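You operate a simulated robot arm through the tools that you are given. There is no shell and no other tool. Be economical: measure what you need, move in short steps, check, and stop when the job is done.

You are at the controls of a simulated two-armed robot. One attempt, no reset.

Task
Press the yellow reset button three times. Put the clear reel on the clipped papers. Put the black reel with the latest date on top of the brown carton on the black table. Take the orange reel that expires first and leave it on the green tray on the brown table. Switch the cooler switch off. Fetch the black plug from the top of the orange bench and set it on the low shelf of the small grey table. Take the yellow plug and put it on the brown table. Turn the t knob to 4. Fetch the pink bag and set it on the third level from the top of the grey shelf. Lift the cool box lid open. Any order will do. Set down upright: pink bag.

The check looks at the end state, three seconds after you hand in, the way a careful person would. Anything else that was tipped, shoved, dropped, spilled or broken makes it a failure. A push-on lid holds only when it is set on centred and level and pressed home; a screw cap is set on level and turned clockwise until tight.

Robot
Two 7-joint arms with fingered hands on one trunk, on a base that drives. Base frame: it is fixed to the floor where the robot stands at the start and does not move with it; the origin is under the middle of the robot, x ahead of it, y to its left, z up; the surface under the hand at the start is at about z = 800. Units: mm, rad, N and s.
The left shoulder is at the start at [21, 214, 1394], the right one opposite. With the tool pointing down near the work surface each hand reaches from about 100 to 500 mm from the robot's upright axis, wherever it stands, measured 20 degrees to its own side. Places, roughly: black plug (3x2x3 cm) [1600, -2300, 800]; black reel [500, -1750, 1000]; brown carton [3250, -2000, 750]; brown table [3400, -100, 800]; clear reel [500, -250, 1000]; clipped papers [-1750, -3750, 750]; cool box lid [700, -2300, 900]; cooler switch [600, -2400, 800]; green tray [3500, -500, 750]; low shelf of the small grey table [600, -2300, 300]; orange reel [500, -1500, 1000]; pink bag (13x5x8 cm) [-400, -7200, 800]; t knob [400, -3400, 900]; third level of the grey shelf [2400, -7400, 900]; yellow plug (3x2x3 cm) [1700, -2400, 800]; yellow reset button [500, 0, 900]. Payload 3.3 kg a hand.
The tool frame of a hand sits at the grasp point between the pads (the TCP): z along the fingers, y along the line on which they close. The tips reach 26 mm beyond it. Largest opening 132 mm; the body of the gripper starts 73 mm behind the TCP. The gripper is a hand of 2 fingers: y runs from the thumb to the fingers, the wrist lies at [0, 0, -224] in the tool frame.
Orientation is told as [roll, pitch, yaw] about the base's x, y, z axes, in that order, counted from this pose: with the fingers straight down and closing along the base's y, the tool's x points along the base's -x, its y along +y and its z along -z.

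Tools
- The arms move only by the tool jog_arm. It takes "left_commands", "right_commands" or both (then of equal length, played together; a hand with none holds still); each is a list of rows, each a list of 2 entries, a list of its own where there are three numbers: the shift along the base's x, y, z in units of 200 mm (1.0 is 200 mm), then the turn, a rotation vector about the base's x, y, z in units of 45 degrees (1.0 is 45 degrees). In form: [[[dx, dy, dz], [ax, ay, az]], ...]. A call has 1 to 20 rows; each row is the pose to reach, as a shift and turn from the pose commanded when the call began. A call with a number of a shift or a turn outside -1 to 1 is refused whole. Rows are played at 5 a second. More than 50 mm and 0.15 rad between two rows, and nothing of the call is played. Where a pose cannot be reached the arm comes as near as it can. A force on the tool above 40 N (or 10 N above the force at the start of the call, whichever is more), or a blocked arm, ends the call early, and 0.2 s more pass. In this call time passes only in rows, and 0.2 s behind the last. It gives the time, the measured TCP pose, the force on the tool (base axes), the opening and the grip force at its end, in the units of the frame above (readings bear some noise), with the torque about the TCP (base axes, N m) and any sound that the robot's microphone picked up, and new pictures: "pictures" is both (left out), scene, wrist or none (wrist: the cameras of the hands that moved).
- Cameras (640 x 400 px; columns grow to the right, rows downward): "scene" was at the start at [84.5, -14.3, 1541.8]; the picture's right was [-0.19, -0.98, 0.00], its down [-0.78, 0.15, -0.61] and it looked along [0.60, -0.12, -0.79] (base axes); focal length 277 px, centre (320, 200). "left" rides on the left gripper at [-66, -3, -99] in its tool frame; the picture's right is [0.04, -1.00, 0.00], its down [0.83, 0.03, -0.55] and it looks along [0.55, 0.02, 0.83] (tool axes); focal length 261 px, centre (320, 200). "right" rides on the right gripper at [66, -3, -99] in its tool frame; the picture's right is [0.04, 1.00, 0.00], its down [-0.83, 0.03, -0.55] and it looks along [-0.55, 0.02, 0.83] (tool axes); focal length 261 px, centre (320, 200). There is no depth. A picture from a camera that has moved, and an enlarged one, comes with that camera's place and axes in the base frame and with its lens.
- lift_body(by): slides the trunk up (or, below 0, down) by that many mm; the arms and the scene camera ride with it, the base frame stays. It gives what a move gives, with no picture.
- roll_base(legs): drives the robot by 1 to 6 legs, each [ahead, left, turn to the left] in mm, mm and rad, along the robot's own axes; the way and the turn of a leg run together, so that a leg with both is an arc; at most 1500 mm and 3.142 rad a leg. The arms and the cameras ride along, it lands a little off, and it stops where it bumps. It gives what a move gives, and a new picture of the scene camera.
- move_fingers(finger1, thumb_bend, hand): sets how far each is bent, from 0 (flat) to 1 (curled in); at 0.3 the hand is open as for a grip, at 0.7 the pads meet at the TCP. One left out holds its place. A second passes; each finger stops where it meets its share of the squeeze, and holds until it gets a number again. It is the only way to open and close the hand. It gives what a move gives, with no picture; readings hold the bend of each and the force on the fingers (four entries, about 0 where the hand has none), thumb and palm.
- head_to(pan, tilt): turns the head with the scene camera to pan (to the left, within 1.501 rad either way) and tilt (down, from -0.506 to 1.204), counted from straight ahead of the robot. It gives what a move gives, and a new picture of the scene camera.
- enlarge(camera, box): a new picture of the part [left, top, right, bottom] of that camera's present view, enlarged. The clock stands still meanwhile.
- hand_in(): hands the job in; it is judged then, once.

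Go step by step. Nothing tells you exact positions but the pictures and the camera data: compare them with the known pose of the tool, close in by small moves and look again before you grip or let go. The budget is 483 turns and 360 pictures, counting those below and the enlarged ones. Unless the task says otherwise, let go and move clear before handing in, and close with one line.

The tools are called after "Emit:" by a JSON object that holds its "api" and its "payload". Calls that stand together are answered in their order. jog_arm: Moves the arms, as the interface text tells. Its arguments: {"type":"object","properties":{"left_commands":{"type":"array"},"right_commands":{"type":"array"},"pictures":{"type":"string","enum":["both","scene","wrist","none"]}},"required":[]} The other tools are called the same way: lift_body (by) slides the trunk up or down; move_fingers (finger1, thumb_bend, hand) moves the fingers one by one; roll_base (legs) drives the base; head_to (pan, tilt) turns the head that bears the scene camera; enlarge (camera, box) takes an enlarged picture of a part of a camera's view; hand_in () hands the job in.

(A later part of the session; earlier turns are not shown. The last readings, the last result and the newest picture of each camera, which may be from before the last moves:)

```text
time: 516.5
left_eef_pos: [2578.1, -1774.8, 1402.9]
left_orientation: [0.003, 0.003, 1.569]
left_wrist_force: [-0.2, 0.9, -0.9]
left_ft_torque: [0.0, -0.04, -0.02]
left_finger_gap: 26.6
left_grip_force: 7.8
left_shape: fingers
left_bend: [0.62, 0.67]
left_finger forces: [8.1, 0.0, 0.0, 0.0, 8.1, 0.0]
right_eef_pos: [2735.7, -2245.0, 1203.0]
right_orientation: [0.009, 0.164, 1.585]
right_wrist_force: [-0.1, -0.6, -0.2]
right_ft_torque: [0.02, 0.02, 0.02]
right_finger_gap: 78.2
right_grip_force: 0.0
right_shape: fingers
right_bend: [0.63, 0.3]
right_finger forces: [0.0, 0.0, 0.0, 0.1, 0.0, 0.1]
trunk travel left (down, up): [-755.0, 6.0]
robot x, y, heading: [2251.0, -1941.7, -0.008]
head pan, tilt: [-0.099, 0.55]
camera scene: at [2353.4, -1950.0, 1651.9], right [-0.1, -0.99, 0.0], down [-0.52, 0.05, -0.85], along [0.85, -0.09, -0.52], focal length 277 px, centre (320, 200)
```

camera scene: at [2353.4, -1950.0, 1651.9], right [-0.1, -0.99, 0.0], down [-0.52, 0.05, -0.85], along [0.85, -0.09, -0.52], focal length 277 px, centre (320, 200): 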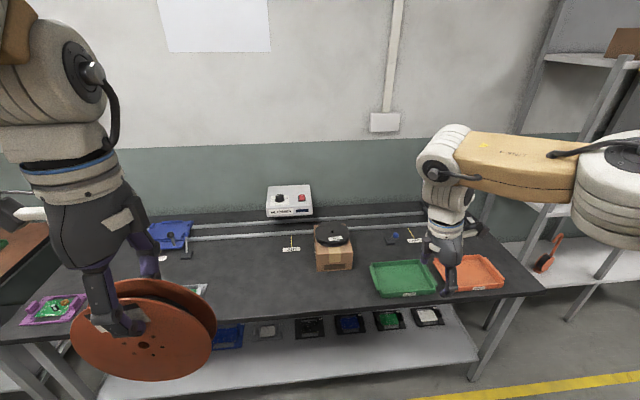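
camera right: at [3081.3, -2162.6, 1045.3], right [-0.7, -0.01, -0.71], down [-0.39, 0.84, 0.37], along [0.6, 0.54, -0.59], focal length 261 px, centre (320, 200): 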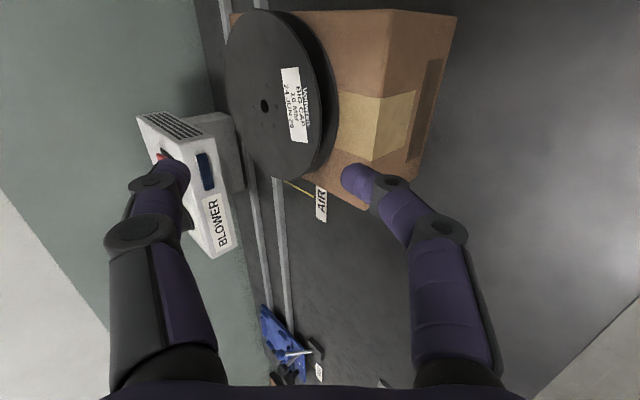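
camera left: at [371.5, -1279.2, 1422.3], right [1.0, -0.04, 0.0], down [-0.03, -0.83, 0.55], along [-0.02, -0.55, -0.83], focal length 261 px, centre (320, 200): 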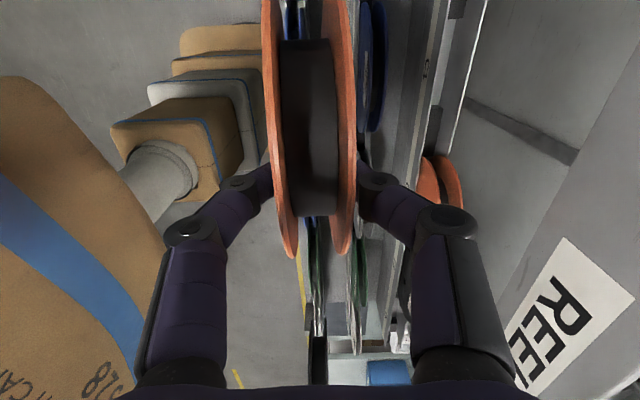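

Tidy the right hand to neutral, then strafe north to the brown table.

Emit:
{"api": "jog_arm", "payload": {"right_commands": [[[-0.12, -0.02, 0.06], [0.07, 0, 0]], [[-0.24, -0.04, 0.12], [0.14, 0, 0]], [[-0.36, -0.06, 0.18], [0.2, 0, 0]], [[-0.5, -0.08, 0.24], [0.2, 0, 0]], [[-0.62, -0.1, 0.3], [0.2, 0, 0]], [[-0.75, -0.1, 0.36], [0.2, 0, 0]]], "pictures": "none"}}

Emit:
{"api": "roll_base", "payload": {"legs": [[0, 1320, 0.005]]}}

Emit:
{"api": "head_to", "payload": {"pan": 0.15, "tilt": 0.55}}

```text
time: 517.9
left_eef_pos: [2576.6, -1777.0, 1402.8]
left_orientation: [-0.001, 0.002, 1.568]
left_wrist_force: [0.6, -0.6, -1.5]
left_ft_torque: [0.0, -0.04, -0.01]
left_finger_gap: 26.4
left_grip_force: 8.1
left_shape: fingers
left_bend: [0.62, 0.67]
left_finger forces: [8.1, 0.0, 0.0, 0.0, 8.3, 0.1]
right_eef_pos: [2585.7, -2267.7, 1272.8]
right_orientation: [0.005, 0.006, 1.585]
right_wrist_force: [-0.3, 0.1, 0.3]
right_ft_torque: [0.0, -0.03, -0.02]
right_finger_gap: 78.6
right_grip_force: 0.1
right_shape: fingers
right_bend: [0.63, 0.3]
right_finger forces: [0.0, 0.0, 0.0, 0.1, 0.0, 0.0]
trunk travel left (down, up): [-755.0, 6.0]
robot x, y, heading: [2253.3, -1939.0, -0.011]
head pan, tilt: [-0.099, 0.55]
```

```text
time: 524.5
left_eef_pos: [2581.3, -465.6, 1402.8]
left_orientation: [0.001, 0.002, 1.573]
left_wrist_force: [1.1, 0.4, -1.0]
left_ft_torque: [-0.02, -0.05, 0.0]
left_finger_gap: 26.6
left_grip_force: 8.5
left_shape: fingers
left_bend: [0.62, 0.67]
left_finger forces: [8.1, 0.0, 0.0, 0.0, 8.1, 0.1]
right_eef_pos: [2592.4, -956.3, 1272.8]
right_orientation: [0.006, 0.006, 1.589]
right_wrist_force: [-0.5, 0.2, -0.7]
right_ft_torque: [0.02, 0.02, 0.03]
right_finger_gap: 78.4
right_grip_force: 0.0
right_shape: fingers
right_bend: [0.63, 0.3]
right_finger forces: [0.1, 0.0, 0.0, 0.1, 0.0, 0.0]
trunk travel left (down, up): [-755.0, 6.0]
robot x, y, heading: [2257.2, -630.8, -0.001]
head pan, tilt: [-0.099, 0.55]
camera scene: at [2356.5, -641.7, 1651.9], right [-0.1, -0.99, 0.0], down [-0.52, 0.05, -0.85], along [0.85, -0.09, -0.52], focal length 277 px, centre (320, 200)
```

scene: 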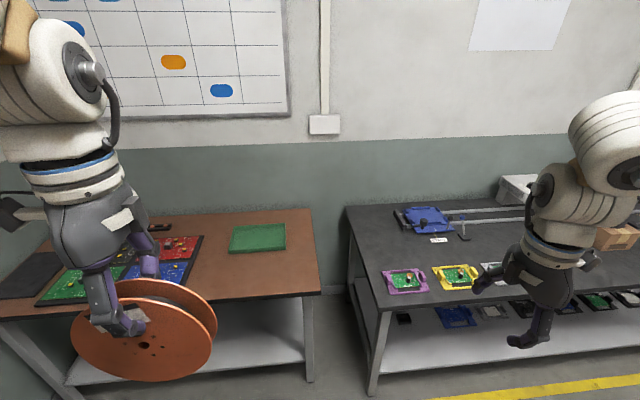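

```text
time: 525.3
left_eef_pos: [2580.3, -465.7, 1402.9]
left_orientation: [0.0, 0.002, 1.576]
left_wrist_force: [-0.6, 0.7, -1.7]
left_ft_torque: [0.01, -0.03, 0.01]
left_finger_gap: 26.5
left_grip_force: 8.3
left_shape: fingers
left_bend: [0.62, 0.67]
left_finger forces: [8.1, 0.0, 0.1, 0.1, 8.2, 0.1]
right_eef_pos: [2592.0, -956.4, 1272.9]
right_orientation: [0.005, 0.006, 1.59]
right_wrist_force: [0.0, -0.4, 0.1]
right_ft_torque: [0.02, 0.0, -0.01]
right_finger_gap: 78.3
right_grip_force: 0.1
right_shape: fingers
right_bend: [0.63, 0.3]
right_finger forces: [0.0, 0.0, 0.0, 0.1, 0.0, 0.0]
trunk travel left (down, up): [-755.0, 6.0]
robot x, y, heading: [2262.7, -630.3, 0.0]
head pan, tilt: [0.15, 0.55]
camera scene: at [2356.0, -619.5, 1651.9], right [0.15, -0.99, 0.0], down [-0.52, -0.08, -0.85], along [0.84, 0.13, -0.52], focal length 277 px, centre (320, 200)
```

scene: 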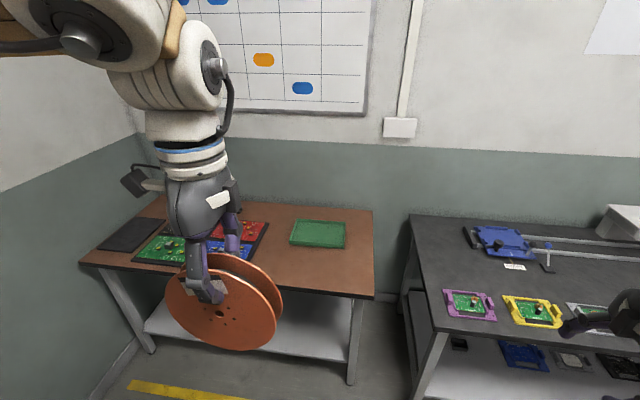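

The green tray on the brown table is at about (3455, -446), table edge x≈3096. Lower the left hand, pitch it 45°, then lower the trunk and drive in.

Emit:
{"api": "jog_arm", "payload": {"left_commands": [[[0.04, 0, -0.2], [0, 0, 0]], [[0.08, 0, -0.4], [0, 0, 0]], [[0.12, 0, -0.6], [0, 0, 0]], [[0.15, 0, -0.8], [0, 0, 0]]], "pictures": "none"}}

Emit:
{"api": "jog_arm", "payload": {"left_commands": [[[0.08, 0, 0], [0, -0.17, 0]], [[0.16, 0, 0], [0, -0.34, 0]], [[0.25, 0, 0], [0, -0.51, 0]], [[0.35, 0, 0], [0, -0.68, 0]], [[0.45, 0, 0], [0, -0.85, 0]], [[0.55, 0, 0], [0, -1.0, 0]]], "pictures": "none"}}

Emit:
{"api": "lift_body", "payload": {"by": -150}}

Emit:
{"api": "roll_base", "payload": {"legs": [[530, 30, 0]]}}

```text
time: 526.3
left_eef_pos: [2612.9, -464.9, 1242.7]
left_orientation: [0.001, 0.002, 1.572]
left_wrist_force: [0.8, 1.4, -2.0]
left_ft_torque: [-0.02, 0.0, 0.01]
left_finger_gap: 26.5
left_grip_force: 7.8
left_shape: fingers
left_bend: [0.62, 0.67]
left_finger forces: [8.1, 0.1, 0.0, 0.1, 8.3, 0.0]
right_eef_pos: [2593.2, -957.0, 1272.0]
right_orientation: [0.008, 0.004, 1.593]
right_wrist_force: [-0.7, -0.5, 0.3]
right_ft_torque: [-0.04, 0.04, 0.03]
right_finger_gap: 78.5
right_grip_force: 0.0
right_shape: fingers
right_bend: [0.63, 0.3]
right_finger forces: [0.0, 0.1, 0.1, 0.1, 0.0, 0.1]
trunk travel left (down, up): [-755.0, 6.0]
robot x, y, heading: [2258.2, -636.6, -0.0]
head pan, tilt: [0.15, 0.55]
```

```text
time: 527.7
left_eef_pos: [2721.9, -465.6, 1242.2]
left_orientation: [-0.787, 0.003, 1.568]
left_wrist_force: [0.1, -0.3, -1.7]
left_ft_torque: [-0.01, 0.04, 0.02]
left_finger_gap: 26.4
left_grip_force: 8.0
left_shape: fingers
left_bend: [0.62, 0.67]
left_finger forces: [8.9, 0.0, 0.1, 0.0, 7.9, 0.1]
right_eef_pos: [2593.0, -956.1, 1272.0]
right_orientation: [0.005, 0.005, 1.592]
right_wrist_force: [-0.1, 0.2, 0.9]
right_ft_torque: [0.01, -0.02, -0.02]
right_finger_gap: 78.3
right_grip_force: 0.0
right_shape: fingers
right_bend: [0.63, 0.3]
right_finger forces: [0.0, 0.0, 0.0, 0.1, 0.0, 0.1]
trunk travel left (down, up): [-755.0, 6.0]
robot x, y, heading: [2256.7, -636.9, -0.0]
head pan, tilt: [0.15, 0.55]
```

```text
time: 529.4
left_eef_pos: [2720.9, -466.3, 1093.7]
left_orientation: [-0.786, 0.004, 1.57]
left_wrist_force: [0.3, 0.0, -1.4]
left_ft_torque: [0.03, 0.03, 0.02]
left_finger_gap: 26.3
left_grip_force: 8.1
left_shape: fingers
left_bend: [0.62, 0.67]
left_finger forces: [8.8, 0.0, 0.0, 0.0, 7.9, 0.0]
right_eef_pos: [2592.3, -957.2, 1122.3]
right_orientation: [0.005, 0.004, 1.59]
right_wrist_force: [-0.1, 0.4, 0.7]
right_ft_torque: [-0.03, -0.01, -0.01]
right_finger_gap: 78.4
right_grip_force: 0.1
right_shape: fingers
right_bend: [0.63, 0.3]
right_finger forces: [0.0, 0.0, 0.1, 0.0, 0.0, 0.0]
trunk travel left (down, up): [-605.0, 156.0]
robot x, y, heading: [2257.5, -630.8, -0.004]
head pan, tilt: [0.15, 0.55]
```

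```text
time: 532.5
left_eef_pos: [3246.9, -438.1, 1092.9]
left_orientation: [-0.782, 0.002, 1.567]
left_wrist_force: [-0.8, -0.1, -1.9]
left_ft_torque: [0.0, 0.04, -0.03]
left_finger_gap: 26.7
left_grip_force: 8.3
left_shape: fingers
left_bend: [0.62, 0.67]
left_finger forces: [8.9, 0.0, 0.0, 0.1, 8.0, 0.0]
right_eef_pos: [3115.6, -929.0, 1123.6]
right_orientation: [0.006, 0.007, 1.587]
right_wrist_force: [-0.1, 0.6, -0.4]
right_ft_torque: [-0.05, 0.01, -0.05]
right_finger_gap: 78.3
right_grip_force: 0.1
right_shape: fingers
right_bend: [0.63, 0.3]
right_finger forces: [0.0, 0.0, 0.0, 0.0, 0.0, 0.1]
trunk travel left (down, up): [-605.0, 156.0]
robot x, y, heading: [2777.0, -601.6, -0.009]
head pan, tilt: [0.15, 0.55]
camera scene: at [2882.7, -591.2, 1501.8], right [0.14, -0.99, 0.0], down [-0.52, -0.08, -0.85], along [0.84, 0.12, -0.52], focal length 277 px, centre (320, 200)
```

scene: 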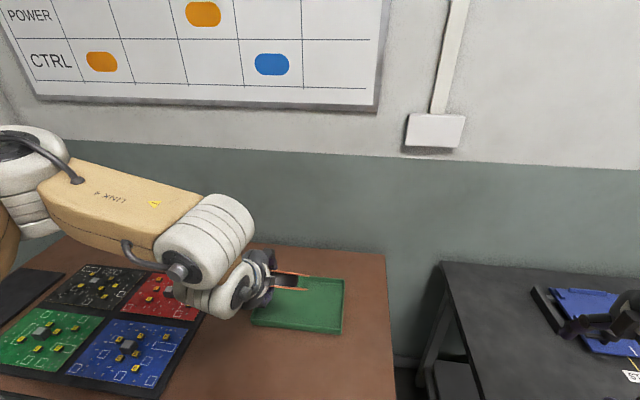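

Tray refined: centre (3438, -458), floor z≈795. Move over it and come down.

Emit:
{"api": "jog_arm", "payload": {"left_commands": [[[0.15, -0.02, -0.1], [0, 0, 0]], [[0.3, -0.04, -0.25], [0, 0, 0]], [[0.45, -0.06, -0.42], [0, 0, 0]], [[0.6, -0.08, -0.6], [0, 0, 0]], [[0.765, -0.1, -0.78], [0, 0, 0]], [[0.765, -0.1, -0.85], [0, 0, 0]]], "pictures": "both"}}

```text
time: 533.9
left_eef_pos: [3397.2, -457.3, 923.4]
left_orientation: [-0.785, 0.002, 1.567]
left_wrist_force: [-0.3, 1.1, -1.7]
left_ft_torque: [0.0, 0.05, -0.01]
left_finger_gap: 26.6
left_grip_force: 9.3
left_shape: fingers
left_bend: [0.62, 0.67]
left_finger forces: [9.1, 0.0, 0.0, 0.1, 8.1, 0.0]
right_eef_pos: [3114.3, -929.7, 1123.0]
right_orientation: [0.004, 0.005, 1.587]
right_wrist_force: [0.6, 1.3, 0.0]
right_ft_torque: [-0.02, 0.0, -0.03]
right_finger_gap: 78.0
right_grip_force: 0.1
right_shape: fingers
right_bend: [0.63, 0.3]
right_finger forces: [0.1, 0.1, 0.1, 0.0, 0.0, 0.0]
trunk travel left (down, up): [-605.0, 156.0]
robot x, y, heading: [2783.4, -605.3, -0.006]
head pan, tilt: [0.15, 0.55]
camera scene: at [2881.6, -590.8, 1501.9], right [0.14, -0.99, 0.0], down [-0.52, -0.08, -0.85], along [0.84, 0.12, -0.52], focal length 277 px, centre (320, 200)
camera left: at [3330.2, -391.3, 995.1], right [0.71, -0.04, 0.71], down [-0.42, -0.83, 0.37], along [0.57, -0.56, -0.6], focal length 261 px, centre (320, 200)
```

scene: 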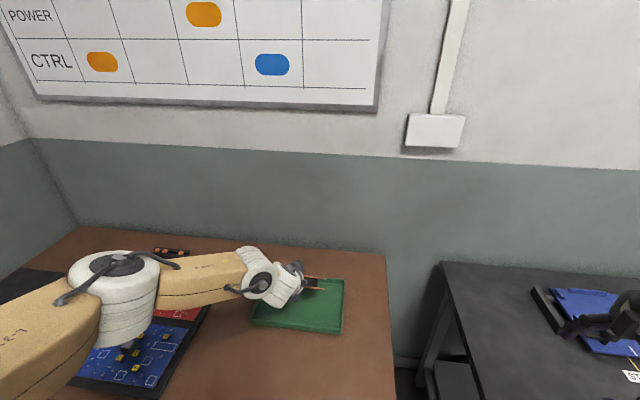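
left: 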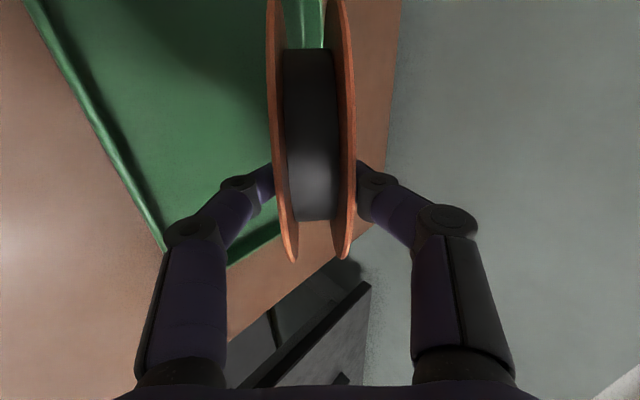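

Shift 15 mm left and lower to contact.

Emit:
{"api": "jog_arm", "payload": {"left_commands": [[[0.03, 0.04, -0.04], [0, 0, 0]], [[0.03, 0.075, -0.08], [0, 0, 0]], [[0.03, 0.075, -0.13], [0, 0, 0]], [[0.03, 0.075, -0.18], [0, 0, 0]]], "pictures": "none"}}

Emit:
{"api": "jog_arm", "payload": {"left_commands": [[[0, 0, -0.04], [0, 0, 0]], [[0, 0, -0.08], [0, 0, 0]]], "pictures": "wrist"}}

```text
time: 534.9
left_eef_pos: [3403.5, -442.7, 887.9]
left_orientation: [-0.787, 0.003, 1.57]
left_wrist_force: [-0.9, -0.1, 2.9]
left_ft_torque: [0.04, -0.24, -0.01]
left_finger_gap: 26.1
left_grip_force: 10.3
left_shape: fingers
left_bend: [0.6, 0.68]
left_finger forces: [9.6, 0.0, 0.0, 0.0, 11.2, 0.0]
right_eef_pos: [3114.4, -929.9, 1123.3]
right_orientation: [0.006, 0.008, 1.588]
right_wrist_force: [-0.1, 0.7, 0.2]
right_ft_torque: [0.02, 0.01, -0.01]
right_finger_gap: 78.3
right_grip_force: 0.1
right_shape: fingers
right_bend: [0.63, 0.3]
right_finger forces: [0.1, 0.1, 0.1, 0.0, 0.0, 0.1]
trunk travel left (down, up): [-605.0, 156.0]
robot x, y, heading: [2782.3, -602.6, -0.009]
head pan, tilt: [0.15, 0.55]
```

```text
time: 535.5
left_eef_pos: [3402.6, -443.9, 872.2]
left_orientation: [-0.784, 0.002, 1.568]
left_wrist_force: [-0.8, -0.1, 4.8]
left_ft_torque: [-0.02, -0.45, 0.01]
left_finger_gap: 26.8
left_grip_force: 13.9
left_shape: fingers
left_bend: [0.58, 0.7]
left_finger forces: [12.3, 0.0, 0.1, 0.0, 15.5, 0.0]
right_eef_pos: [3115.3, -929.4, 1122.8]
right_orientation: [0.006, 0.006, 1.586]
right_wrist_force: [-0.2, -0.3, -0.5]
right_ft_torque: [-0.01, 0.02, -0.03]
right_finger_gap: 78.2
right_grip_force: 0.0
right_shape: fingers
right_bend: [0.63, 0.3]
right_finger forces: [0.1, 0.0, 0.0, 0.0, 0.0, 0.0]
trunk travel left (down, up): [-605.0, 156.0]
robot x, y, heading: [2779.0, -603.4, -0.003]
head pan, tilt: [0.15, 0.55]
camera left: at [3336.1, -377.1, 943.3], right [0.71, -0.04, 0.71], down [-0.42, -0.83, 0.37], along [0.57, -0.56, -0.6], focal length 261 px, centre (320, 200)
```

left: 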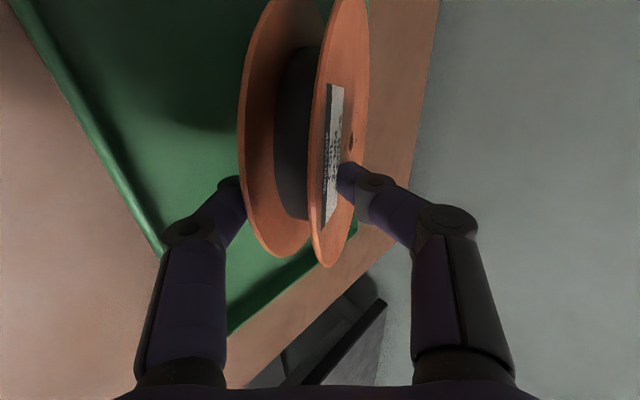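

Contact; as before, open the thumb (upper), ease the lower finger, lower, and withdraw.

Emit:
{"api": "move_fingers", "payload": {"hand": "left", "thumb_bend": 0.3}}

Emit:
{"api": "move_fingers", "payload": {"hand": "left", "finger1": 0.6}}

Emit:
{"api": "jog_arm", "payload": {"left_commands": [[[0, 0, -0.04], [0, 0, 0]], [[0, 0, -0.08], [0, 0, 0]], [[0, 0, -0.12], [0, 0, 0]]], "pictures": "wrist"}}

```text
time: 536.5
left_eef_pos: [3404.9, -443.6, 869.6]
left_orientation: [-0.784, 0.003, 1.568]
left_wrist_force: [-0.5, 0.2, -0.2]
left_ft_torque: [0.01, -0.01, -0.01]
left_finger_gap: 67.1
left_grip_force: 0.5
left_shape: fingers
left_bend: [0.7, 0.3]
left_finger forces: [0.5, 0.0, 0.0, 0.1, 0.0, 0.0]
right_eef_pos: [3115.4, -931.5, 1122.3]
right_orientation: [0.006, 0.004, 1.587]
right_wrist_force: [-0.4, -0.2, 0.1]
right_ft_torque: [0.0, 0.01, 0.02]
right_finger_gap: 78.1
right_grip_force: 0.1
right_shape: fingers
right_bend: [0.63, 0.3]
right_finger forces: [0.0, 0.0, 0.0, 0.1, 0.1, 0.1]
trunk travel left (down, up): [-605.0, 156.0]
robot x, y, heading: [2785.7, -604.0, -0.004]
head pan, tilt: [0.15, 0.55]
```

```text
time: 537.5
left_eef_pos: [3404.0, -443.4, 871.4]
left_orientation: [-0.785, 0.003, 1.566]
left_wrist_force: [0.8, -0.2, -0.5]
left_ft_torque: [-0.01, -0.02, 0.03]
left_finger_gap: 84.7
left_grip_force: 0.5
left_shape: fingers
left_bend: [0.59, 0.3]
left_finger forces: [0.7, 0.0, 0.1, 0.0, 0.0, 0.0]
right_eef_pos: [3114.4, -929.1, 1122.4]
right_orientation: [0.005, 0.006, 1.585]
right_wrist_force: [-0.4, 1.5, 0.0]
right_ft_torque: [-0.04, 0.0, 0.01]
right_finger_gap: 78.1
right_grip_force: 0.0
right_shape: fingers
right_bend: [0.63, 0.3]
right_finger forces: [0.0, 0.0, 0.0, 0.1, 0.1, 0.1]
trunk travel left (down, up): [-605.0, 156.0]
robot x, y, heading: [2779.7, -605.3, -0.009]
head pan, tilt: [0.15, 0.55]
```

```text
time: 538.3
left_eef_pos: [3404.8, -442.3, 845.8]
left_orientation: [-0.785, 0.002, 1.567]
left_wrist_force: [-0.2, 0.4, 0.3]
left_ft_torque: [-0.02, 0.04, 0.02]
left_finger_gap: 84.4
left_grip_force: 0.3
left_shape: fingers
left_bend: [0.59, 0.3]
left_finger forces: [0.9, 0.0, 0.0, 0.1, 0.1, 0.0]
right_eef_pos: [3114.8, -930.6, 1122.2]
right_orientation: [0.004, 0.005, 1.587]
right_wrist_force: [-0.7, -0.8, -0.1]
right_ft_torque: [-0.03, 0.02, -0.02]
right_finger_gap: 78.3
right_grip_force: 0.1
right_shape: fingers
right_bend: [0.63, 0.3]
right_finger forces: [0.0, 0.1, 0.0, 0.0, 0.0, 0.0]
trunk travel left (down, up): [-605.0, 156.0]
robot x, y, heading: [2780.6, -603.3, -0.006]
head pan, tilt: [0.15, 0.55]
camera left: at [3337.1, -376.8, 918.5], right [0.71, -0.04, 0.71], down [-0.42, -0.83, 0.37], along [0.57, -0.56, -0.6], focal length 261 px, centre (320, 200)
```

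left: 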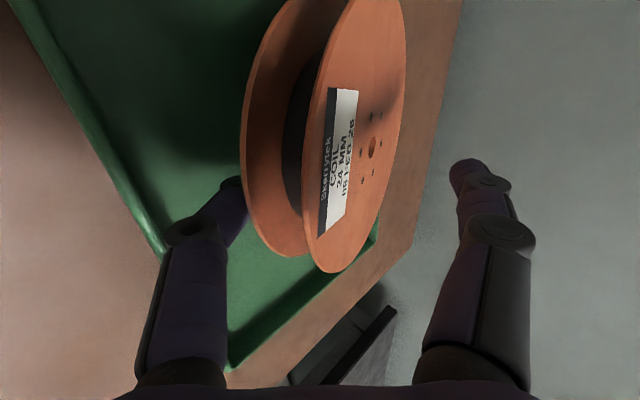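

Withdraw with a slight rise to clear the tray lip.

Emit:
{"api": "jog_arm", "payload": {"left_commands": [[[-0.12, 0, 0.02], [0, 0, 0]], [[-0.3, 0, 0.05], [0, 0, 0]], [[-0.38, 0, 0.2], [0, 0, 0]], [[-0.4, 0, 0.42], [0, 0, 0]], [[-0.4, 0, 0.65], [0, 0, 0]]], "pictures": "both"}}

```text
time: 539.5
left_eef_pos: [3323.6, -442.7, 977.2]
left_orientation: [-0.785, 0.003, 1.568]
left_wrist_force: [-0.1, -0.5, 0.2]
left_ft_torque: [0.01, 0.01, 0.01]
left_finger_gap: 83.6
left_grip_force: 0.2
left_shape: fingers
left_bend: [0.6, 0.3]
left_finger forces: [0.0, 0.1, 0.0, 0.0, 0.0, 0.1]
right_eef_pos: [3114.1, -929.5, 1122.4]
right_orientation: [0.004, 0.005, 1.585]
right_wrist_force: [-0.6, -0.4, -0.1]
right_ft_torque: [0.02, 0.01, 0.02]
right_finger_gap: 78.7
right_grip_force: 0.1
right_shape: fingers
right_bend: [0.63, 0.3]
right_finger forces: [0.1, 0.0, 0.0, 0.0, 0.1, 0.0]
trunk travel left (down, up): [-605.0, 156.0]
robot x, y, heading: [2780.0, -604.6, -0.006]
head pan, tilt: [0.15, 0.55]
camera scene: at [2881.6, -591.5, 1501.9], right [0.14, -0.99, 0.0], down [-0.52, -0.08, -0.85], along [0.84, 0.12, -0.52], focal length 277 px, centre (320, 200)
camera left: at [3255.2, -376.5, 1049.3], right [0.71, -0.04, 0.71], down [-0.42, -0.83, 0.37], along [0.57, -0.56, -0.6], focal length 261 px, centre (320, 200)
```

scene: 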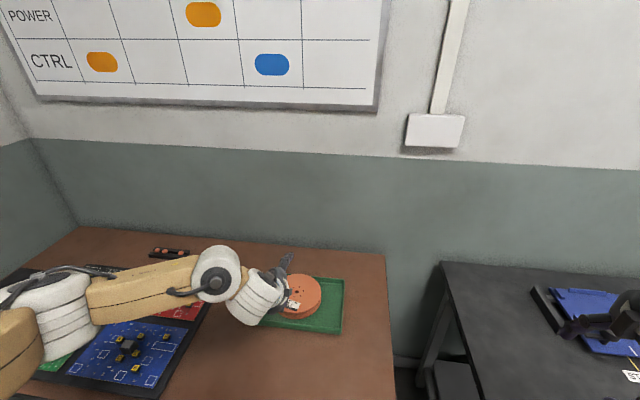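
left: 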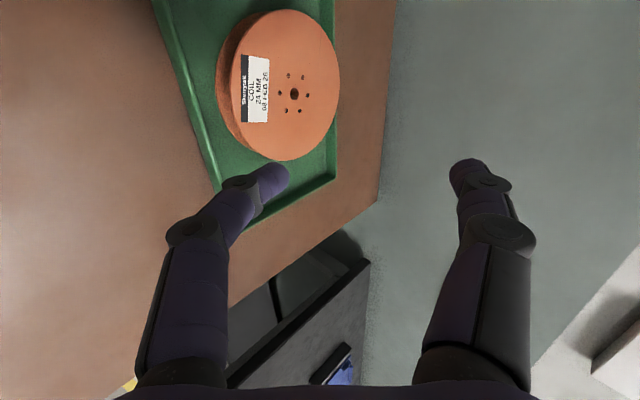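

The orange reel lies on the green tray. Lift, back away, and raise the left hand.

Emit:
{"api": "lift_body", "payload": {"by": 150}}

Emit:
{"api": "roll_base", "payload": {"legs": [[-500, 0, 0]]}}

Emit:
{"api": "jog_arm", "payload": {"left_commands": [[[-0.05, 0.03, 0.06], [0, 0.17, 0]], [[-0.1, 0.06, 0.12], [0, 0.34, 0]], [[-0.15, 0.1, 0.18], [0, 0.51, 0]], [[-0.2, 0.14, 0.24], [0, 0.68, 0]], [[-0.25, 0.18, 0.3], [0, 0.85, 0]], [[-0.3, 0.22, 0.36], [0, 1.0, 0]]], "pictures": "scene"}}

```text
time: 541.2
left_eef_pos: [3324.5, -444.3, 1125.8]
left_orientation: [-0.785, 0.003, 1.569]
left_wrist_force: [0.8, 1.3, 0.4]
left_ft_torque: [-0.02, -0.02, 0.02]
left_finger_gap: 83.5
left_grip_force: 0.2
left_shape: fingers
left_bend: [0.6, 0.3]
left_finger forces: [0.0, 0.0, 0.0, 0.0, 0.0, 0.0]
right_eef_pos: [3114.8, -929.7, 1272.4]
right_orientation: [0.006, 0.006, 1.587]
right_wrist_force: [-0.3, -1.0, 0.4]
right_ft_torque: [-0.01, 0.0, 0.02]
right_finger_gap: 78.3
right_grip_force: 0.1
right_shape: fingers
right_bend: [0.63, 0.3]
right_finger forces: [0.0, 0.0, 0.1, 0.0, 0.0, 0.0]
trunk travel left (down, up): [-755.0, 6.0]
robot x, y, heading: [2778.9, -605.4, -0.008]
head pan, tilt: [0.15, 0.55]
```

```text
time: 544.1
left_eef_pos: [2827.6, -442.8, 1127.1]
left_orientation: [-0.784, 0.003, 1.562]
left_wrist_force: [-0.2, 0.0, 0.0]
left_ft_torque: [0.0, 0.01, 0.02]
left_finger_gap: 83.6
left_grip_force: 0.0
left_shape: fingers
left_bend: [0.6, 0.3]
left_finger forces: [0.1, 0.0, 0.0, 0.1, 0.0, 0.0]
right_eef_pos: [2615.7, -928.1, 1272.2]
right_orientation: [0.005, 0.005, 1.581]
right_wrist_force: [0.9, 0.9, 0.1]
right_ft_torque: [0.02, -0.02, 0.02]
right_finger_gap: 78.3
right_grip_force: 0.0
right_shape: fingers
right_bend: [0.63, 0.3]
right_finger forces: [0.0, 0.1, 0.1, 0.1, 0.1, 0.0]
trunk travel left (down, up): [-755.0, 6.0]
robot x, y, heading: [2284.4, -596.3, -0.01]
head pan, tilt: [0.15, 0.55]
camera scene: at [2382.4, -588.0, 1652.0], right [0.14, -0.99, 0.0], down [-0.52, -0.07, -0.85], along [0.84, 0.12, -0.52], focal length 277 px, centre (320, 200)
```

scene: 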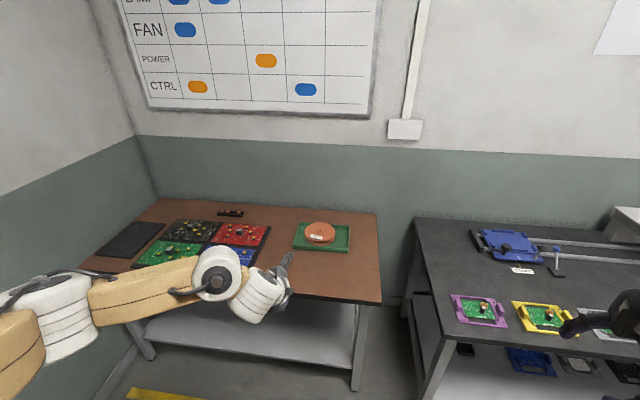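

```text
time: 545.5
left_eef_pos: [2767.6, -399.0, 1199.8]
left_orientation: [0.001, 0.007, 1.567]
left_wrist_force: [0.0, 0.3, -0.1]
left_ft_torque: [0.01, 0.04, 0.0]
left_finger_gap: 83.7
left_grip_force: 0.1
left_shape: fingers
left_bend: [0.6, 0.3]
left_finger forces: [0.1, 0.0, 0.0, 0.0, 0.0, 0.0]
right_eef_pos: [2615.0, -928.7, 1273.1]
right_orientation: [0.003, 0.004, 1.581]
right_wrist_force: [0.3, 0.1, 0.5]
right_ft_torque: [-0.02, -0.01, 0.01]
right_finger_gap: 78.3
right_grip_force: 0.1
right_shape: fingers
right_bend: [0.63, 0.3]
right_finger forces: [0.1, 0.1, 0.0, 0.0, 0.0, 0.1]
trunk travel left (down, up): [-755.0, 6.0]
robot x, y, heading: [2282.2, -599.1, -0.007]
head pan, tilt: [0.15, 0.55]
camera scene: at [2383.0, -588.6, 1651.9], right [0.14, -0.99, 0.0], down [-0.52, -0.07, -0.85], along [0.84, 0.12, -0.52], focal length 277 px, centre (320, 200)
```

scene: 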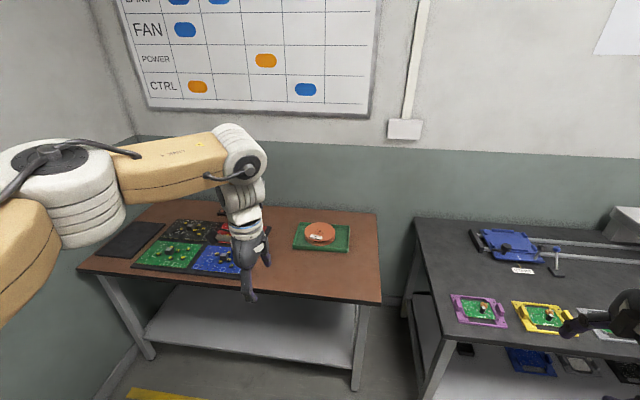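

Now the plugs on the orange bench: strafe south and turn to face it.

Emit:
{"api": "roll_base", "payload": {"legs": [[-60, 0, 0], [0, -1480, 0], [0, -250, 0], [0, 0, 1.57], [0, 0, 1.57]]}}

Emit:
{"api": "head_to", "payload": {"pan": 0.0, "tilt": 0.65}}

```text
time: 562.4
left_eef_pos: [1661.4, -2486.4, 1199.3]
left_orientation: [-0.001, 0.008, -1.636]
left_wrist_force: [0.1, 0.8, -0.4]
left_ft_torque: [0.01, 0.0, 0.03]
left_finger_gap: 83.7
left_grip_force: 0.1
left_shape: fingers
left_bend: [0.6, 0.3]
left_finger forces: [0.0, 0.1, 0.0, 0.1, 0.0, 0.0]
right_eef_pos: [1845.6, -1966.9, 1272.3]
right_orientation: [0.005, 0.004, -1.62]
right_wrist_force: [-0.3, 0.9, 0.2]
right_ft_torque: [-0.02, 0.04, 0.02]
right_finger_gap: 78.2
right_grip_force: 0.1
right_shape: fingers
right_bend: [0.63, 0.3]
right_finger forces: [0.0, 0.1, 0.1, 0.1, 0.0, 0.1]
trunk travel left (down, up): [-755.0, 6.0]
robot x, y, heading: [2158.8, -2311.6, 3.07]
head pan, tilt: [0.15, 0.55]
camera scene: at [2057.9, -2319.9, 1651.9], right [-0.08, 1.0, 0.0], down [0.52, 0.04, -0.85], along [-0.85, -0.07, -0.52], focal length 277 px, centre (320, 200)
```

scene: 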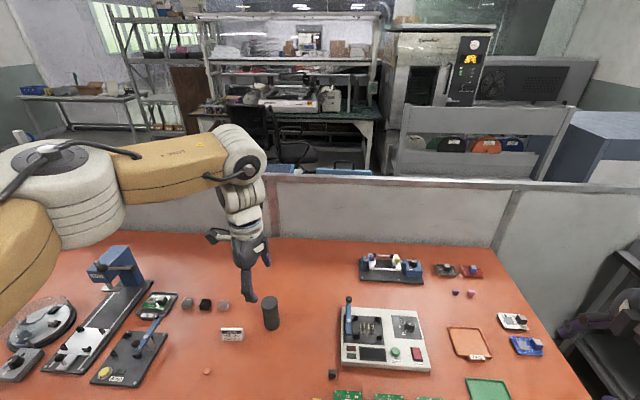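

```text
time: 563.1
left_eef_pos: [1662.5, -2485.1, 1198.7]
left_orientation: [0.001, 0.008, -1.636]
left_wrist_force: [0.1, 0.0, 0.0]
left_ft_torque: [-0.04, -0.01, -0.02]
left_finger_gap: 83.4
left_grip_force: 0.0
left_shape: fingers
left_bend: [0.6, 0.3]
left_finger forces: [0.1, 0.1, 0.0, 0.0, 0.0, 0.0]
right_eef_pos: [1845.5, -1966.0, 1272.5]
right_orientation: [0.005, 0.005, -1.622]
right_wrist_force: [0.2, -0.2, -0.3]
right_ft_torque: [-0.01, 0.0, 0.03]
right_finger_gap: 78.3
right_grip_force: 0.0
right_shape: fingers
right_bend: [0.63, 0.3]
right_finger forces: [0.0, 0.1, 0.0, 0.0, 0.1, 0.1]
trunk travel left (down, up): [-755.0, 6.0]
robot x, y, heading: [2157.3, -2313.5, 3.069]
head pan, tilt: [0.0, 0.649]
camera scene: at [2060.9, -2306.7, 1643.2], right [0.07, 1.0, 0.0], down [0.6, -0.04, -0.8], along [-0.79, 0.06, -0.6], focal length 277 px, centre (320, 200)
```

scene: 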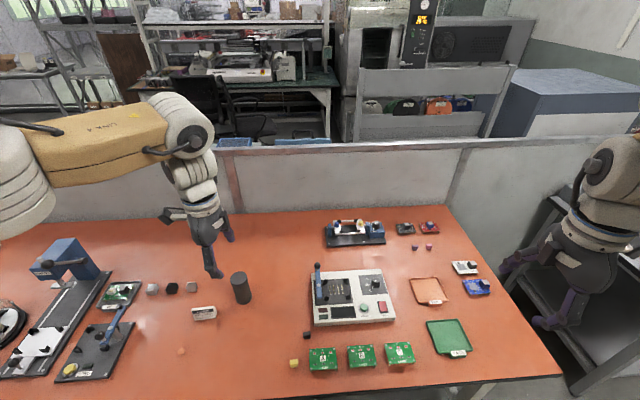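

Emit:
{"api": "enlarge", "payload": {"camera": "scene", "box": [260, 300, 420, 400]}}

```text
4.00 times, centred on (340, 350) of scene
camera zoom: at [2060.9, -2306.7, 1643.2], right [0.07, 1.0, 0.0], down [0.6, -0.04, -0.8], along [-0.79, 0.06, -0.6], focal length 1110 px, centre (240, -400)
```

zoom: 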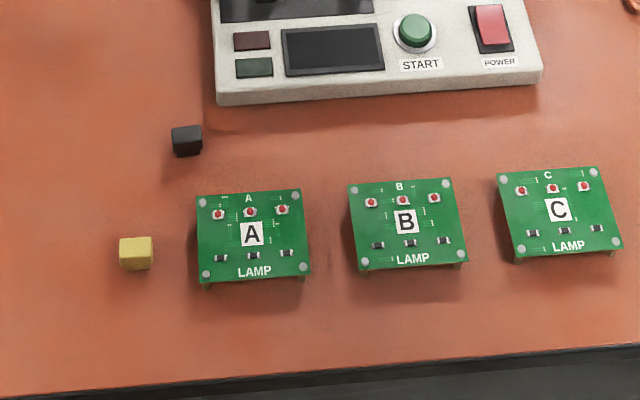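

The yellow plug is at about (1703, -2357) and the black plug at (1626, -2317). I'll take black with the left hand (yaw back to 0) and yellow with the right.

Emit:
{"api": "jog_arm", "payload": {"left_commands": [[[0.1, 0, 0], [0, 0, -0.18]], [[0.2, 0, 0], [0, 0, -0.36]], [[0.3, 0, 0], [0, 0, -0.54]], [[0.4, 0, 0], [0, 0, -0.72]], [[0.5, 0, 0], [0, 0, -0.9]], [[0.6, 0, 0], [0, 0, -1.0]]], "pictures": "none"}}

Emit:
{"api": "jog_arm", "payload": {"left_commands": [[[0, 0, 0], [0, 0, -0.18]], [[0, 0, 0], [0, 0, -0.36]], [[0, 0, 0], [0, 0, -0.54]], [[0, 0, 0], [0, 0, -0.72]], [[0, 0, 0], [0, 0, -0.9]], [[0, 0, 0], [0, 0, -1.0]]], "pictures": "none"}}

Emit:
{"api": "move_fingers", "payload": {"hand": "left", "finger1": 0.5, "thumb_bend": 0.5}}

Emit:
{"api": "move_fingers", "payload": {"hand": "right", "finger1": 0.5, "thumb_bend": 0.5}}

Emit:
{"api": "lift_body", "payload": {"by": -120}}

Emit:
{"api": "roll_base", "payload": {"legs": [[0, 0, 0.07], [0, -135, 0], [85, 0, 0]]}}

```text
time: 564.5
left_eef_pos: [1781.5, -2484.4, 1201.4]
left_orientation: [-0.001, 0.007, -2.422]
left_wrist_force: [0.1, -0.1, 0.3]
left_ft_torque: [0.04, 0.0, 0.02]
left_finger_gap: 83.4
left_grip_force: 0.0
left_shape: fingers
left_bend: [0.6, 0.3]
left_finger forces: [0.0, 0.0, 0.1, 0.1, 0.1, 0.0]
right_eef_pos: [1846.3, -1968.0, 1273.6]
right_orientation: [0.006, 0.006, -1.622]
right_wrist_force: [0.4, 0.0, 0.5]
right_ft_torque: [-0.01, 0.02, -0.01]
right_finger_gap: 78.1
right_grip_force: 0.1
right_shape: fingers
right_bend: [0.63, 0.3]
right_finger forces: [0.0, 0.0, 0.0, 0.1, 0.0, 0.1]
trunk travel left (down, up): [-755.0, 6.0]
robot x, y, heading: [2156.4, -2314.3, 3.068]
head pan, tilt: [0.0, 0.649]
```

```text
time: 565.9
left_eef_pos: [1782.4, -2485.6, 1199.1]
left_orientation: [-0.001, 0.007, 3.074]
left_wrist_force: [-0.4, -0.4, 0.0]
left_ft_torque: [-0.01, 0.0, -0.02]
left_finger_gap: 83.5
left_grip_force: 0.1
left_shape: fingers
left_bend: [0.6, 0.3]
left_finger forces: [0.0, 0.1, 0.1, 0.0, 0.1, 0.0]
right_eef_pos: [1846.7, -1965.9, 1272.4]
right_orientation: [0.005, 0.004, -1.623]
right_wrist_force: [0.4, -0.5, 0.1]
right_ft_torque: [0.01, 0.01, 0.0]
right_finger_gap: 78.6
right_grip_force: 0.0
right_shape: fingers
right_bend: [0.63, 0.3]
right_finger forces: [0.0, 0.0, 0.0, 0.0, 0.0, 0.0]
trunk travel left (down, up): [-755.0, 6.0]
robot x, y, heading: [2154.9, -2312.4, 3.069]
head pan, tilt: [0.0, 0.649]
```

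```text
time: 566.9
left_eef_pos: [1782.0, -2486.3, 1199.9]
left_orientation: [0.002, 0.007, 3.075]
left_wrist_force: [-0.1, -0.6, 0.3]
left_ft_torque: [-0.01, 0.02, 0.0]
left_finger_gap: 66.1
left_grip_force: 0.1
left_shape: fingers
left_bend: [0.5, 0.5]
left_finger forces: [0.1, 0.0, 0.0, 0.0, 0.0, 0.0]
right_eef_pos: [1846.2, -1967.3, 1273.4]
right_orientation: [0.006, 0.006, -1.62]
right_wrist_force: [0.6, -0.9, 1.1]
right_ft_torque: [0.01, 0.0, 0.0]
right_finger_gap: 78.2
right_grip_force: 0.1
right_shape: fingers
right_bend: [0.63, 0.3]
right_finger forces: [0.1, 0.1, 0.0, 0.0, 0.0, 0.0]
trunk travel left (down, up): [-755.0, 6.0]
robot x, y, heading: [2157.8, -2315.6, 3.069]
head pan, tilt: [0.0, 0.649]
```

```text
time: 567.9
left_eef_pos: [1781.2, -2485.4, 1198.3]
left_orientation: [0.001, 0.008, 3.075]
left_wrist_force: [-0.5, 0.1, 0.2]
left_ft_torque: [0.02, -0.02, 0.01]
left_finger_gap: 66.3
left_grip_force: 0.0
left_shape: fingers
left_bend: [0.5, 0.5]
left_finger forces: [0.1, 0.0, 0.1, 0.1, 0.0, 0.1]
right_eef_pos: [1845.2, -1966.0, 1272.6]
right_orientation: [0.003, 0.006, -1.621]
right_wrist_force: [0.3, 0.5, 0.3]
right_ft_torque: [0.01, 0.01, 0.01]
right_finger_gap: 66.3
right_grip_force: 0.1
right_shape: fingers
right_bend: [0.5, 0.5]
right_finger forces: [0.0, 0.0, 0.0, 0.1, 0.0, 0.0]
trunk travel left (down, up): [-755.0, 6.0]
robot x, y, heading: [2156.6, -2312.3, 3.07]
head pan, tilt: [0.0, 0.649]
```

```text
time: 569.4
left_eef_pos: [1781.9, -2485.7, 1079.1]
left_orientation: [0.001, 0.007, 3.073]
left_wrist_force: [0.5, -0.2, 0.6]
left_ft_torque: [0.0, 0.04, -0.03]
left_finger_gap: 66.2
left_grip_force: 0.0
left_shape: fingers
left_bend: [0.5, 0.5]
left_finger forces: [0.0, 0.0, 0.0, 0.1, 0.1, 0.0]
right_eef_pos: [1846.7, -1966.6, 1152.3]
right_orientation: [0.005, 0.003, -1.622]
right_wrist_force: [0.2, 0.4, 1.0]
right_ft_torque: [-0.02, 0.0, 0.02]
right_finger_gap: 66.1
right_grip_force: 0.0
right_shape: fingers
right_bend: [0.5, 0.5]
right_finger forces: [0.0, 0.0, 0.0, 0.0, 0.0, 0.0]
trunk travel left (down, up): [-635.0, 126.0]
robot x, y, heading: [2157.6, -2315.4, 3.07]
head pan, tilt: [0.0, 0.649]
```

```text
time: 571.9
left_eef_pos: [1706.7, -2377.7, 1079.9]
left_orientation: [0.0, 0.007, -3.137]
left_wrist_force: [0.1, 0.1, 0.0]
left_ft_torque: [0.02, -0.02, 0.03]
left_finger_gap: 66.3
left_grip_force: 0.1
left_shape: fingers
left_bend: [0.5, 0.5]
left_finger forces: [0.1, 0.0, 0.0, 0.0, 0.0, 0.0]
right_eef_pos: [1733.9, -1856.0, 1152.3]
right_orientation: [0.008, 0.005, -1.549]
right_wrist_force: [-1.1, -0.5, 0.2]
right_ft_torque: [0.05, -0.01, -0.02]
right_finger_gap: 66.6
right_grip_force: 0.2
right_shape: fingers
right_bend: [0.5, 0.5]
right_finger forces: [0.0, 0.0, 0.1, 0.1, 0.0, 0.0]
trunk travel left (down, up): [-635.0, 126.0]
robot x, y, heading: [2069.1, -2177.9, 3.145]
head pan, tilt: [0.0, 0.649]
camera scene: at [1971.8, -2179.7, 1522.9], right [0.0, 1.0, 0.0], down [0.61, 0.0, -0.8], along [-0.8, 0.0, -0.61], focal length 277 px, centre (320, 200)
```

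scene: 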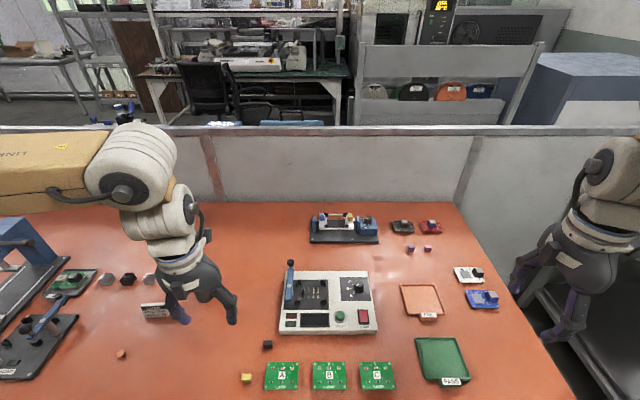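

Triangulated: black plug (1627, -2317, 791), yellow (1701, -2357, 785). Left hand above the black plug.

Emit:
{"api": "jog_arm", "payload": {"left_commands": [[[-0.08, 0.06, -0.2], [0, 0, 0]], [[-0.16, 0.12, -0.4], [0, 0, 0]], [[-0.24, 0.18, -0.6], [0, 0, 0]], [[-0.32, 0.24, -0.8], [0, 0, 0]], [[-0.4, 0.305, -1.0], [0, 0, 0]]], "pictures": "wrist"}}

```text
time: 573.1
left_eef_pos: [1629.8, -2318.7, 881.0]
left_orientation: [0.002, 0.006, -3.139]
left_wrist_force: [-0.6, 0.4, 0.4]
left_ft_torque: [-0.04, -0.05, -0.02]
left_finger_gap: 66.4
left_grip_force: 0.0
left_shape: fingers
left_bend: [0.5, 0.5]
left_finger forces: [0.0, 0.0, 0.0, 0.0, 0.1, 0.0]
right_eef_pos: [1734.8, -1854.7, 1153.8]
right_orientation: [0.005, 0.005, -1.551]
right_wrist_force: [0.3, 0.4, 0.2]
right_ft_torque: [0.01, 0.02, -0.02]
right_finger_gap: 66.3
right_grip_force: 0.0
right_shape: fingers
right_bend: [0.5, 0.5]
right_finger forces: [0.0, 0.0, 0.0, 0.1, 0.0, 0.0]
trunk travel left (down, up): [-635.0, 126.0]
robot x, y, heading: [2069.0, -2178.3, -3.141]
head pan, tilt: [0.0, 0.649]
camera left: at [1564.2, -2316.2, 979.2], right [0.04, 1.0, 0.0], down [0.83, -0.03, 0.56], along [0.56, -0.02, -0.83], focal length 261 px, centre (320, 200)
```

left: 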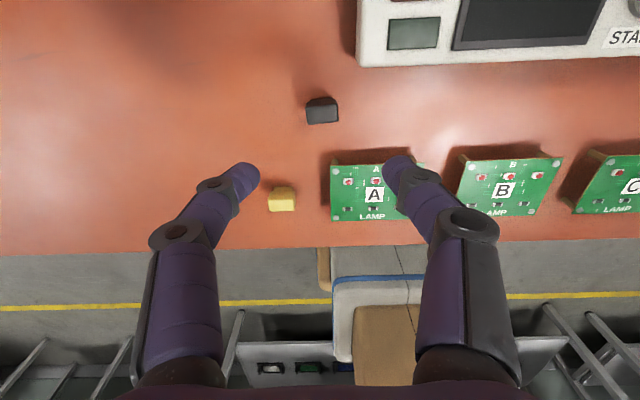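

Fine-adjust to x=1614 and descend to grip.

Emit:
{"api": "jog_arm", "payload": {"left_commands": [[[-0.04, 0.005, -0.1], [0, 0, 0]], [[-0.08, 0.008, -0.2], [0, 0, 0]], [[-0.08, 0.008, -0.3], [0, 0, 0]], [[-0.08, 0.008, -0.385], [0, 0, 0]]], "pictures": "wrist"}}

```text
time: 574.1
left_eef_pos: [1627.2, -2312.5, 823.7]
left_orientation: [-0.002, 0.007, -3.134]
left_wrist_force: [-0.3, 0.0, 0.1]
left_ft_torque: [0.02, -0.02, -0.02]
left_finger_gap: 66.2
left_grip_force: 0.0
left_shape: fingers
left_bend: [0.5, 0.5]
left_finger forces: [0.1, 0.1, 0.1, 0.0, 0.1, 0.1]
left hand out of reach, approached as far as the arm can: row 3, 4
right_eef_pos: [1735.2, -1856.6, 1153.2]
right_orientation: [0.006, 0.004, -1.551]
right_wrist_force: [-0.2, 0.8, -0.3]
right_ft_torque: [0.02, -0.02, -0.01]
right_finger_gap: 66.4
right_grip_force: 0.0
right_shape: fingers
right_bend: [0.5, 0.5]
right_finger forces: [0.0, 0.0, 0.0, 0.0, 0.1, 0.0]
trunk travel left (down, up): [-635.0, 126.0]
robot x, y, heading: [2068.6, -2178.9, 3.137]
head pan, tilt: [0.0, 0.649]
camera left: at [1561.4, -2309.7, 922.0], right [0.03, 1.0, 0.0], down [0.83, -0.03, 0.56], along [0.56, -0.02, -0.83], focal length 261 px, centre (320, 200)
```

left: 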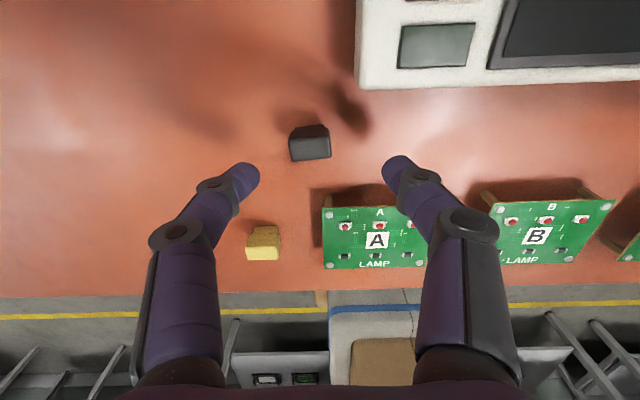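

At the reach limit again; raise the hand, lower the trunk by 84 mm instead.

Emit:
{"api": "jog_arm", "payload": {"left_commands": [[[-0.03, -0.01, 0.15], [0, 0, 0]], [[-0.07, -0.022, 0.3], [0, 0, 0]]], "pictures": "none"}}

Emit:
{"api": "lift_body", "payload": {"by": -80}}

Emit:
{"api": "enlarge", "payload": {"camera": "left", "box": [200, 80, 440, 260]}}

```text
time: 574.7
left_eef_pos: [1612.1, -2316.9, 882.9]
left_orientation: [0.001, 0.007, -3.138]
left_wrist_force: [0.2, -0.2, -0.5]
left_ft_torque: [0.01, 0.0, -0.01]
left_finger_gap: 66.3
left_grip_force: 0.1
left_shape: fingers
left_bend: [0.5, 0.5]
left_finger forces: [0.1, 0.0, 0.0, 0.0, 0.0, 0.0]
right_eef_pos: [1735.7, -1854.9, 1153.3]
right_orientation: [0.007, 0.005, -1.551]
right_wrist_force: [-0.2, -0.4, 0.6]
right_ft_torque: [0.01, -0.04, -0.01]
right_finger_gap: 66.4
right_grip_force: 0.0
right_shape: fingers
right_bend: [0.5, 0.5]
right_finger forces: [0.0, 0.1, 0.1, 0.0, 0.0, 0.0]
trunk travel left (down, up): [-635.0, 126.0]
robot x, y, heading: [2070.3, -2176.4, 3.14]
head pan, tilt: [0.0, 0.649]
```

```text
time: 575.8
left_eef_pos: [1611.9, -2316.1, 802.3]
left_orientation: [0.001, 0.006, -3.134]
left_wrist_force: [0.6, 0.1, 0.2]
left_ft_torque: [-0.04, 0.0, -0.01]
left_finger_gap: 66.2
left_grip_force: 0.0
left_shape: fingers
left_bend: [0.5, 0.5]
left_finger forces: [0.1, 0.0, 0.0, 0.0, 0.0, 0.0]
right_eef_pos: [1735.7, -1856.1, 1073.2]
right_orientation: [0.005, 0.006, -1.55]
right_wrist_force: [0.0, 0.3, -0.5]
right_ft_torque: [0.0, 0.0, -0.02]
right_finger_gap: 66.2
right_grip_force: 0.1
right_shape: fingers
right_bend: [0.5, 0.5]
right_finger forces: [0.0, 0.1, 0.1, 0.1, 0.0, 0.0]
trunk travel left (down, up): [-555.0, 206.0]
robot x, y, heading: [2072.0, -2180.0, 3.139]
head pan, tilt: [0.0, 0.649]
```

```text
2.22 times, centred on (320, 170) of left
camera zoom: at [1546.3, -2314.2, 901.1], right [0.03, 1.0, 0.0], down [0.83, -0.03, 0.56], along [0.56, -0.02, -0.83], focal length 579 px, centre (320, 267)
```

zoom: 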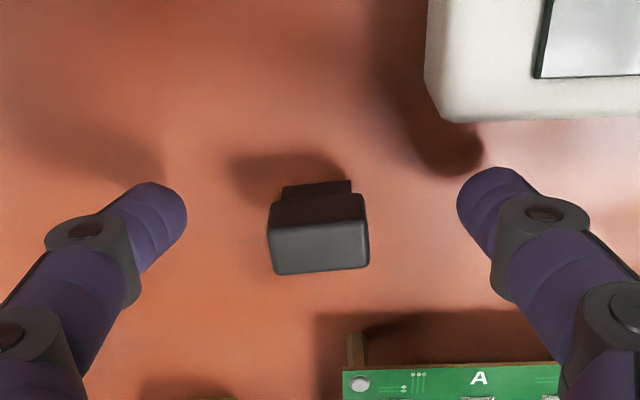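

Aligned. Close and lift.

Emit:
{"api": "move_fingers", "payload": {"hand": "left", "finger1": 0.69, "thumb_bend": 0.69}}

Emit:
{"api": "jog_arm", "payload": {"left_commands": [[[0, 0, 0.1], [0, 0, 0]], [[0, 0, 0.3], [0, 0, 0]], [[0, 0, 0.5], [0, 0, 0]], [[0.1, -0.05, 0.7], [0, 0, 0]], [[0.2, -0.1, 0.9], [0, 0, 0]]], "pictures": "wrist"}}

```text
time: 576.8
left_eef_pos: [1612.5, -2316.5, 801.8]
left_orientation: [0.0, 0.008, -3.137]
left_wrist_force: [0.2, -0.3, -0.4]
left_ft_torque: [0.01, 0.0, 0.01]
left_finger_gap: 21.1
left_grip_force: 5.1
left_shape: fingers
left_bend: [0.63, 0.67]
left_finger forces: [5.2, 0.0, 0.0, 0.0, 5.2, 0.0]
right_eef_pos: [1735.2, -1857.0, 1073.4]
right_orientation: [0.005, 0.006, -1.549]
right_wrist_force: [0.1, 0.1, 0.8]
right_ft_torque: [0.0, 0.02, 0.02]
right_finger_gap: 66.4
right_grip_force: 0.1
right_shape: fingers
right_bend: [0.5, 0.5]
right_finger forces: [0.1, 0.0, 0.0, 0.0, 0.0, 0.0]
trunk travel left (down, up): [-555.0, 206.0]
robot x, y, heading: [2071.3, -2182.3, 3.142]
head pan, tilt: [0.0, 0.649]
```

```text
time: 578.0
left_eef_pos: [1653.3, -2337.5, 983.0]
left_orientation: [0.001, 0.004, -3.137]
left_wrist_force: [0.5, -0.4, 0.0]
left_ft_torque: [0.02, -0.01, 0.04]
left_finger_gap: 21.2
left_grip_force: 5.1
left_shape: fingers
left_bend: [0.63, 0.67]
left_finger forces: [5.1, 0.0, 0.0, 0.0, 5.1, 0.0]
right_eef_pos: [1735.0, -1855.7, 1072.9]
right_orientation: [0.006, 0.006, -1.547]
right_wrist_force: [-0.3, -0.2, -0.4]
right_ft_torque: [-0.01, 0.03, -0.01]
right_finger_gap: 66.6
right_grip_force: 0.1
right_shape: fingers
right_bend: [0.5, 0.5]
right_finger forces: [0.0, 0.1, 0.0, 0.0, 0.1, 0.0]
trunk travel left (down, up): [-555.0, 206.0]
robot x, y, heading: [2071.3, -2183.2, 3.143]
head pan, tilt: [0.0, 0.649]
camera left: at [1587.8, -2335.2, 1081.5], right [0.04, 1.0, 0.0], down [0.83, -0.03, 0.56], along [0.56, -0.02, -0.83], focal length 261 px, centre (320, 200)
```

left: 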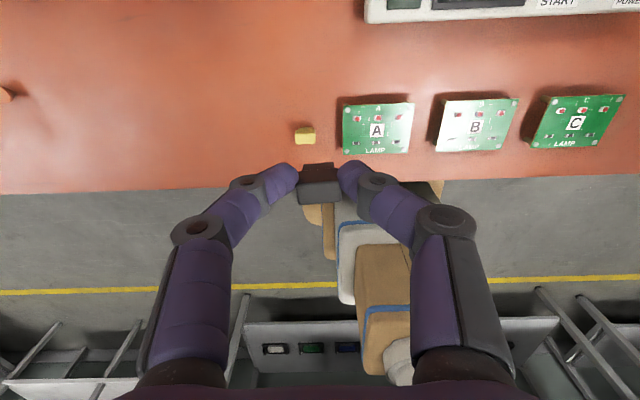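

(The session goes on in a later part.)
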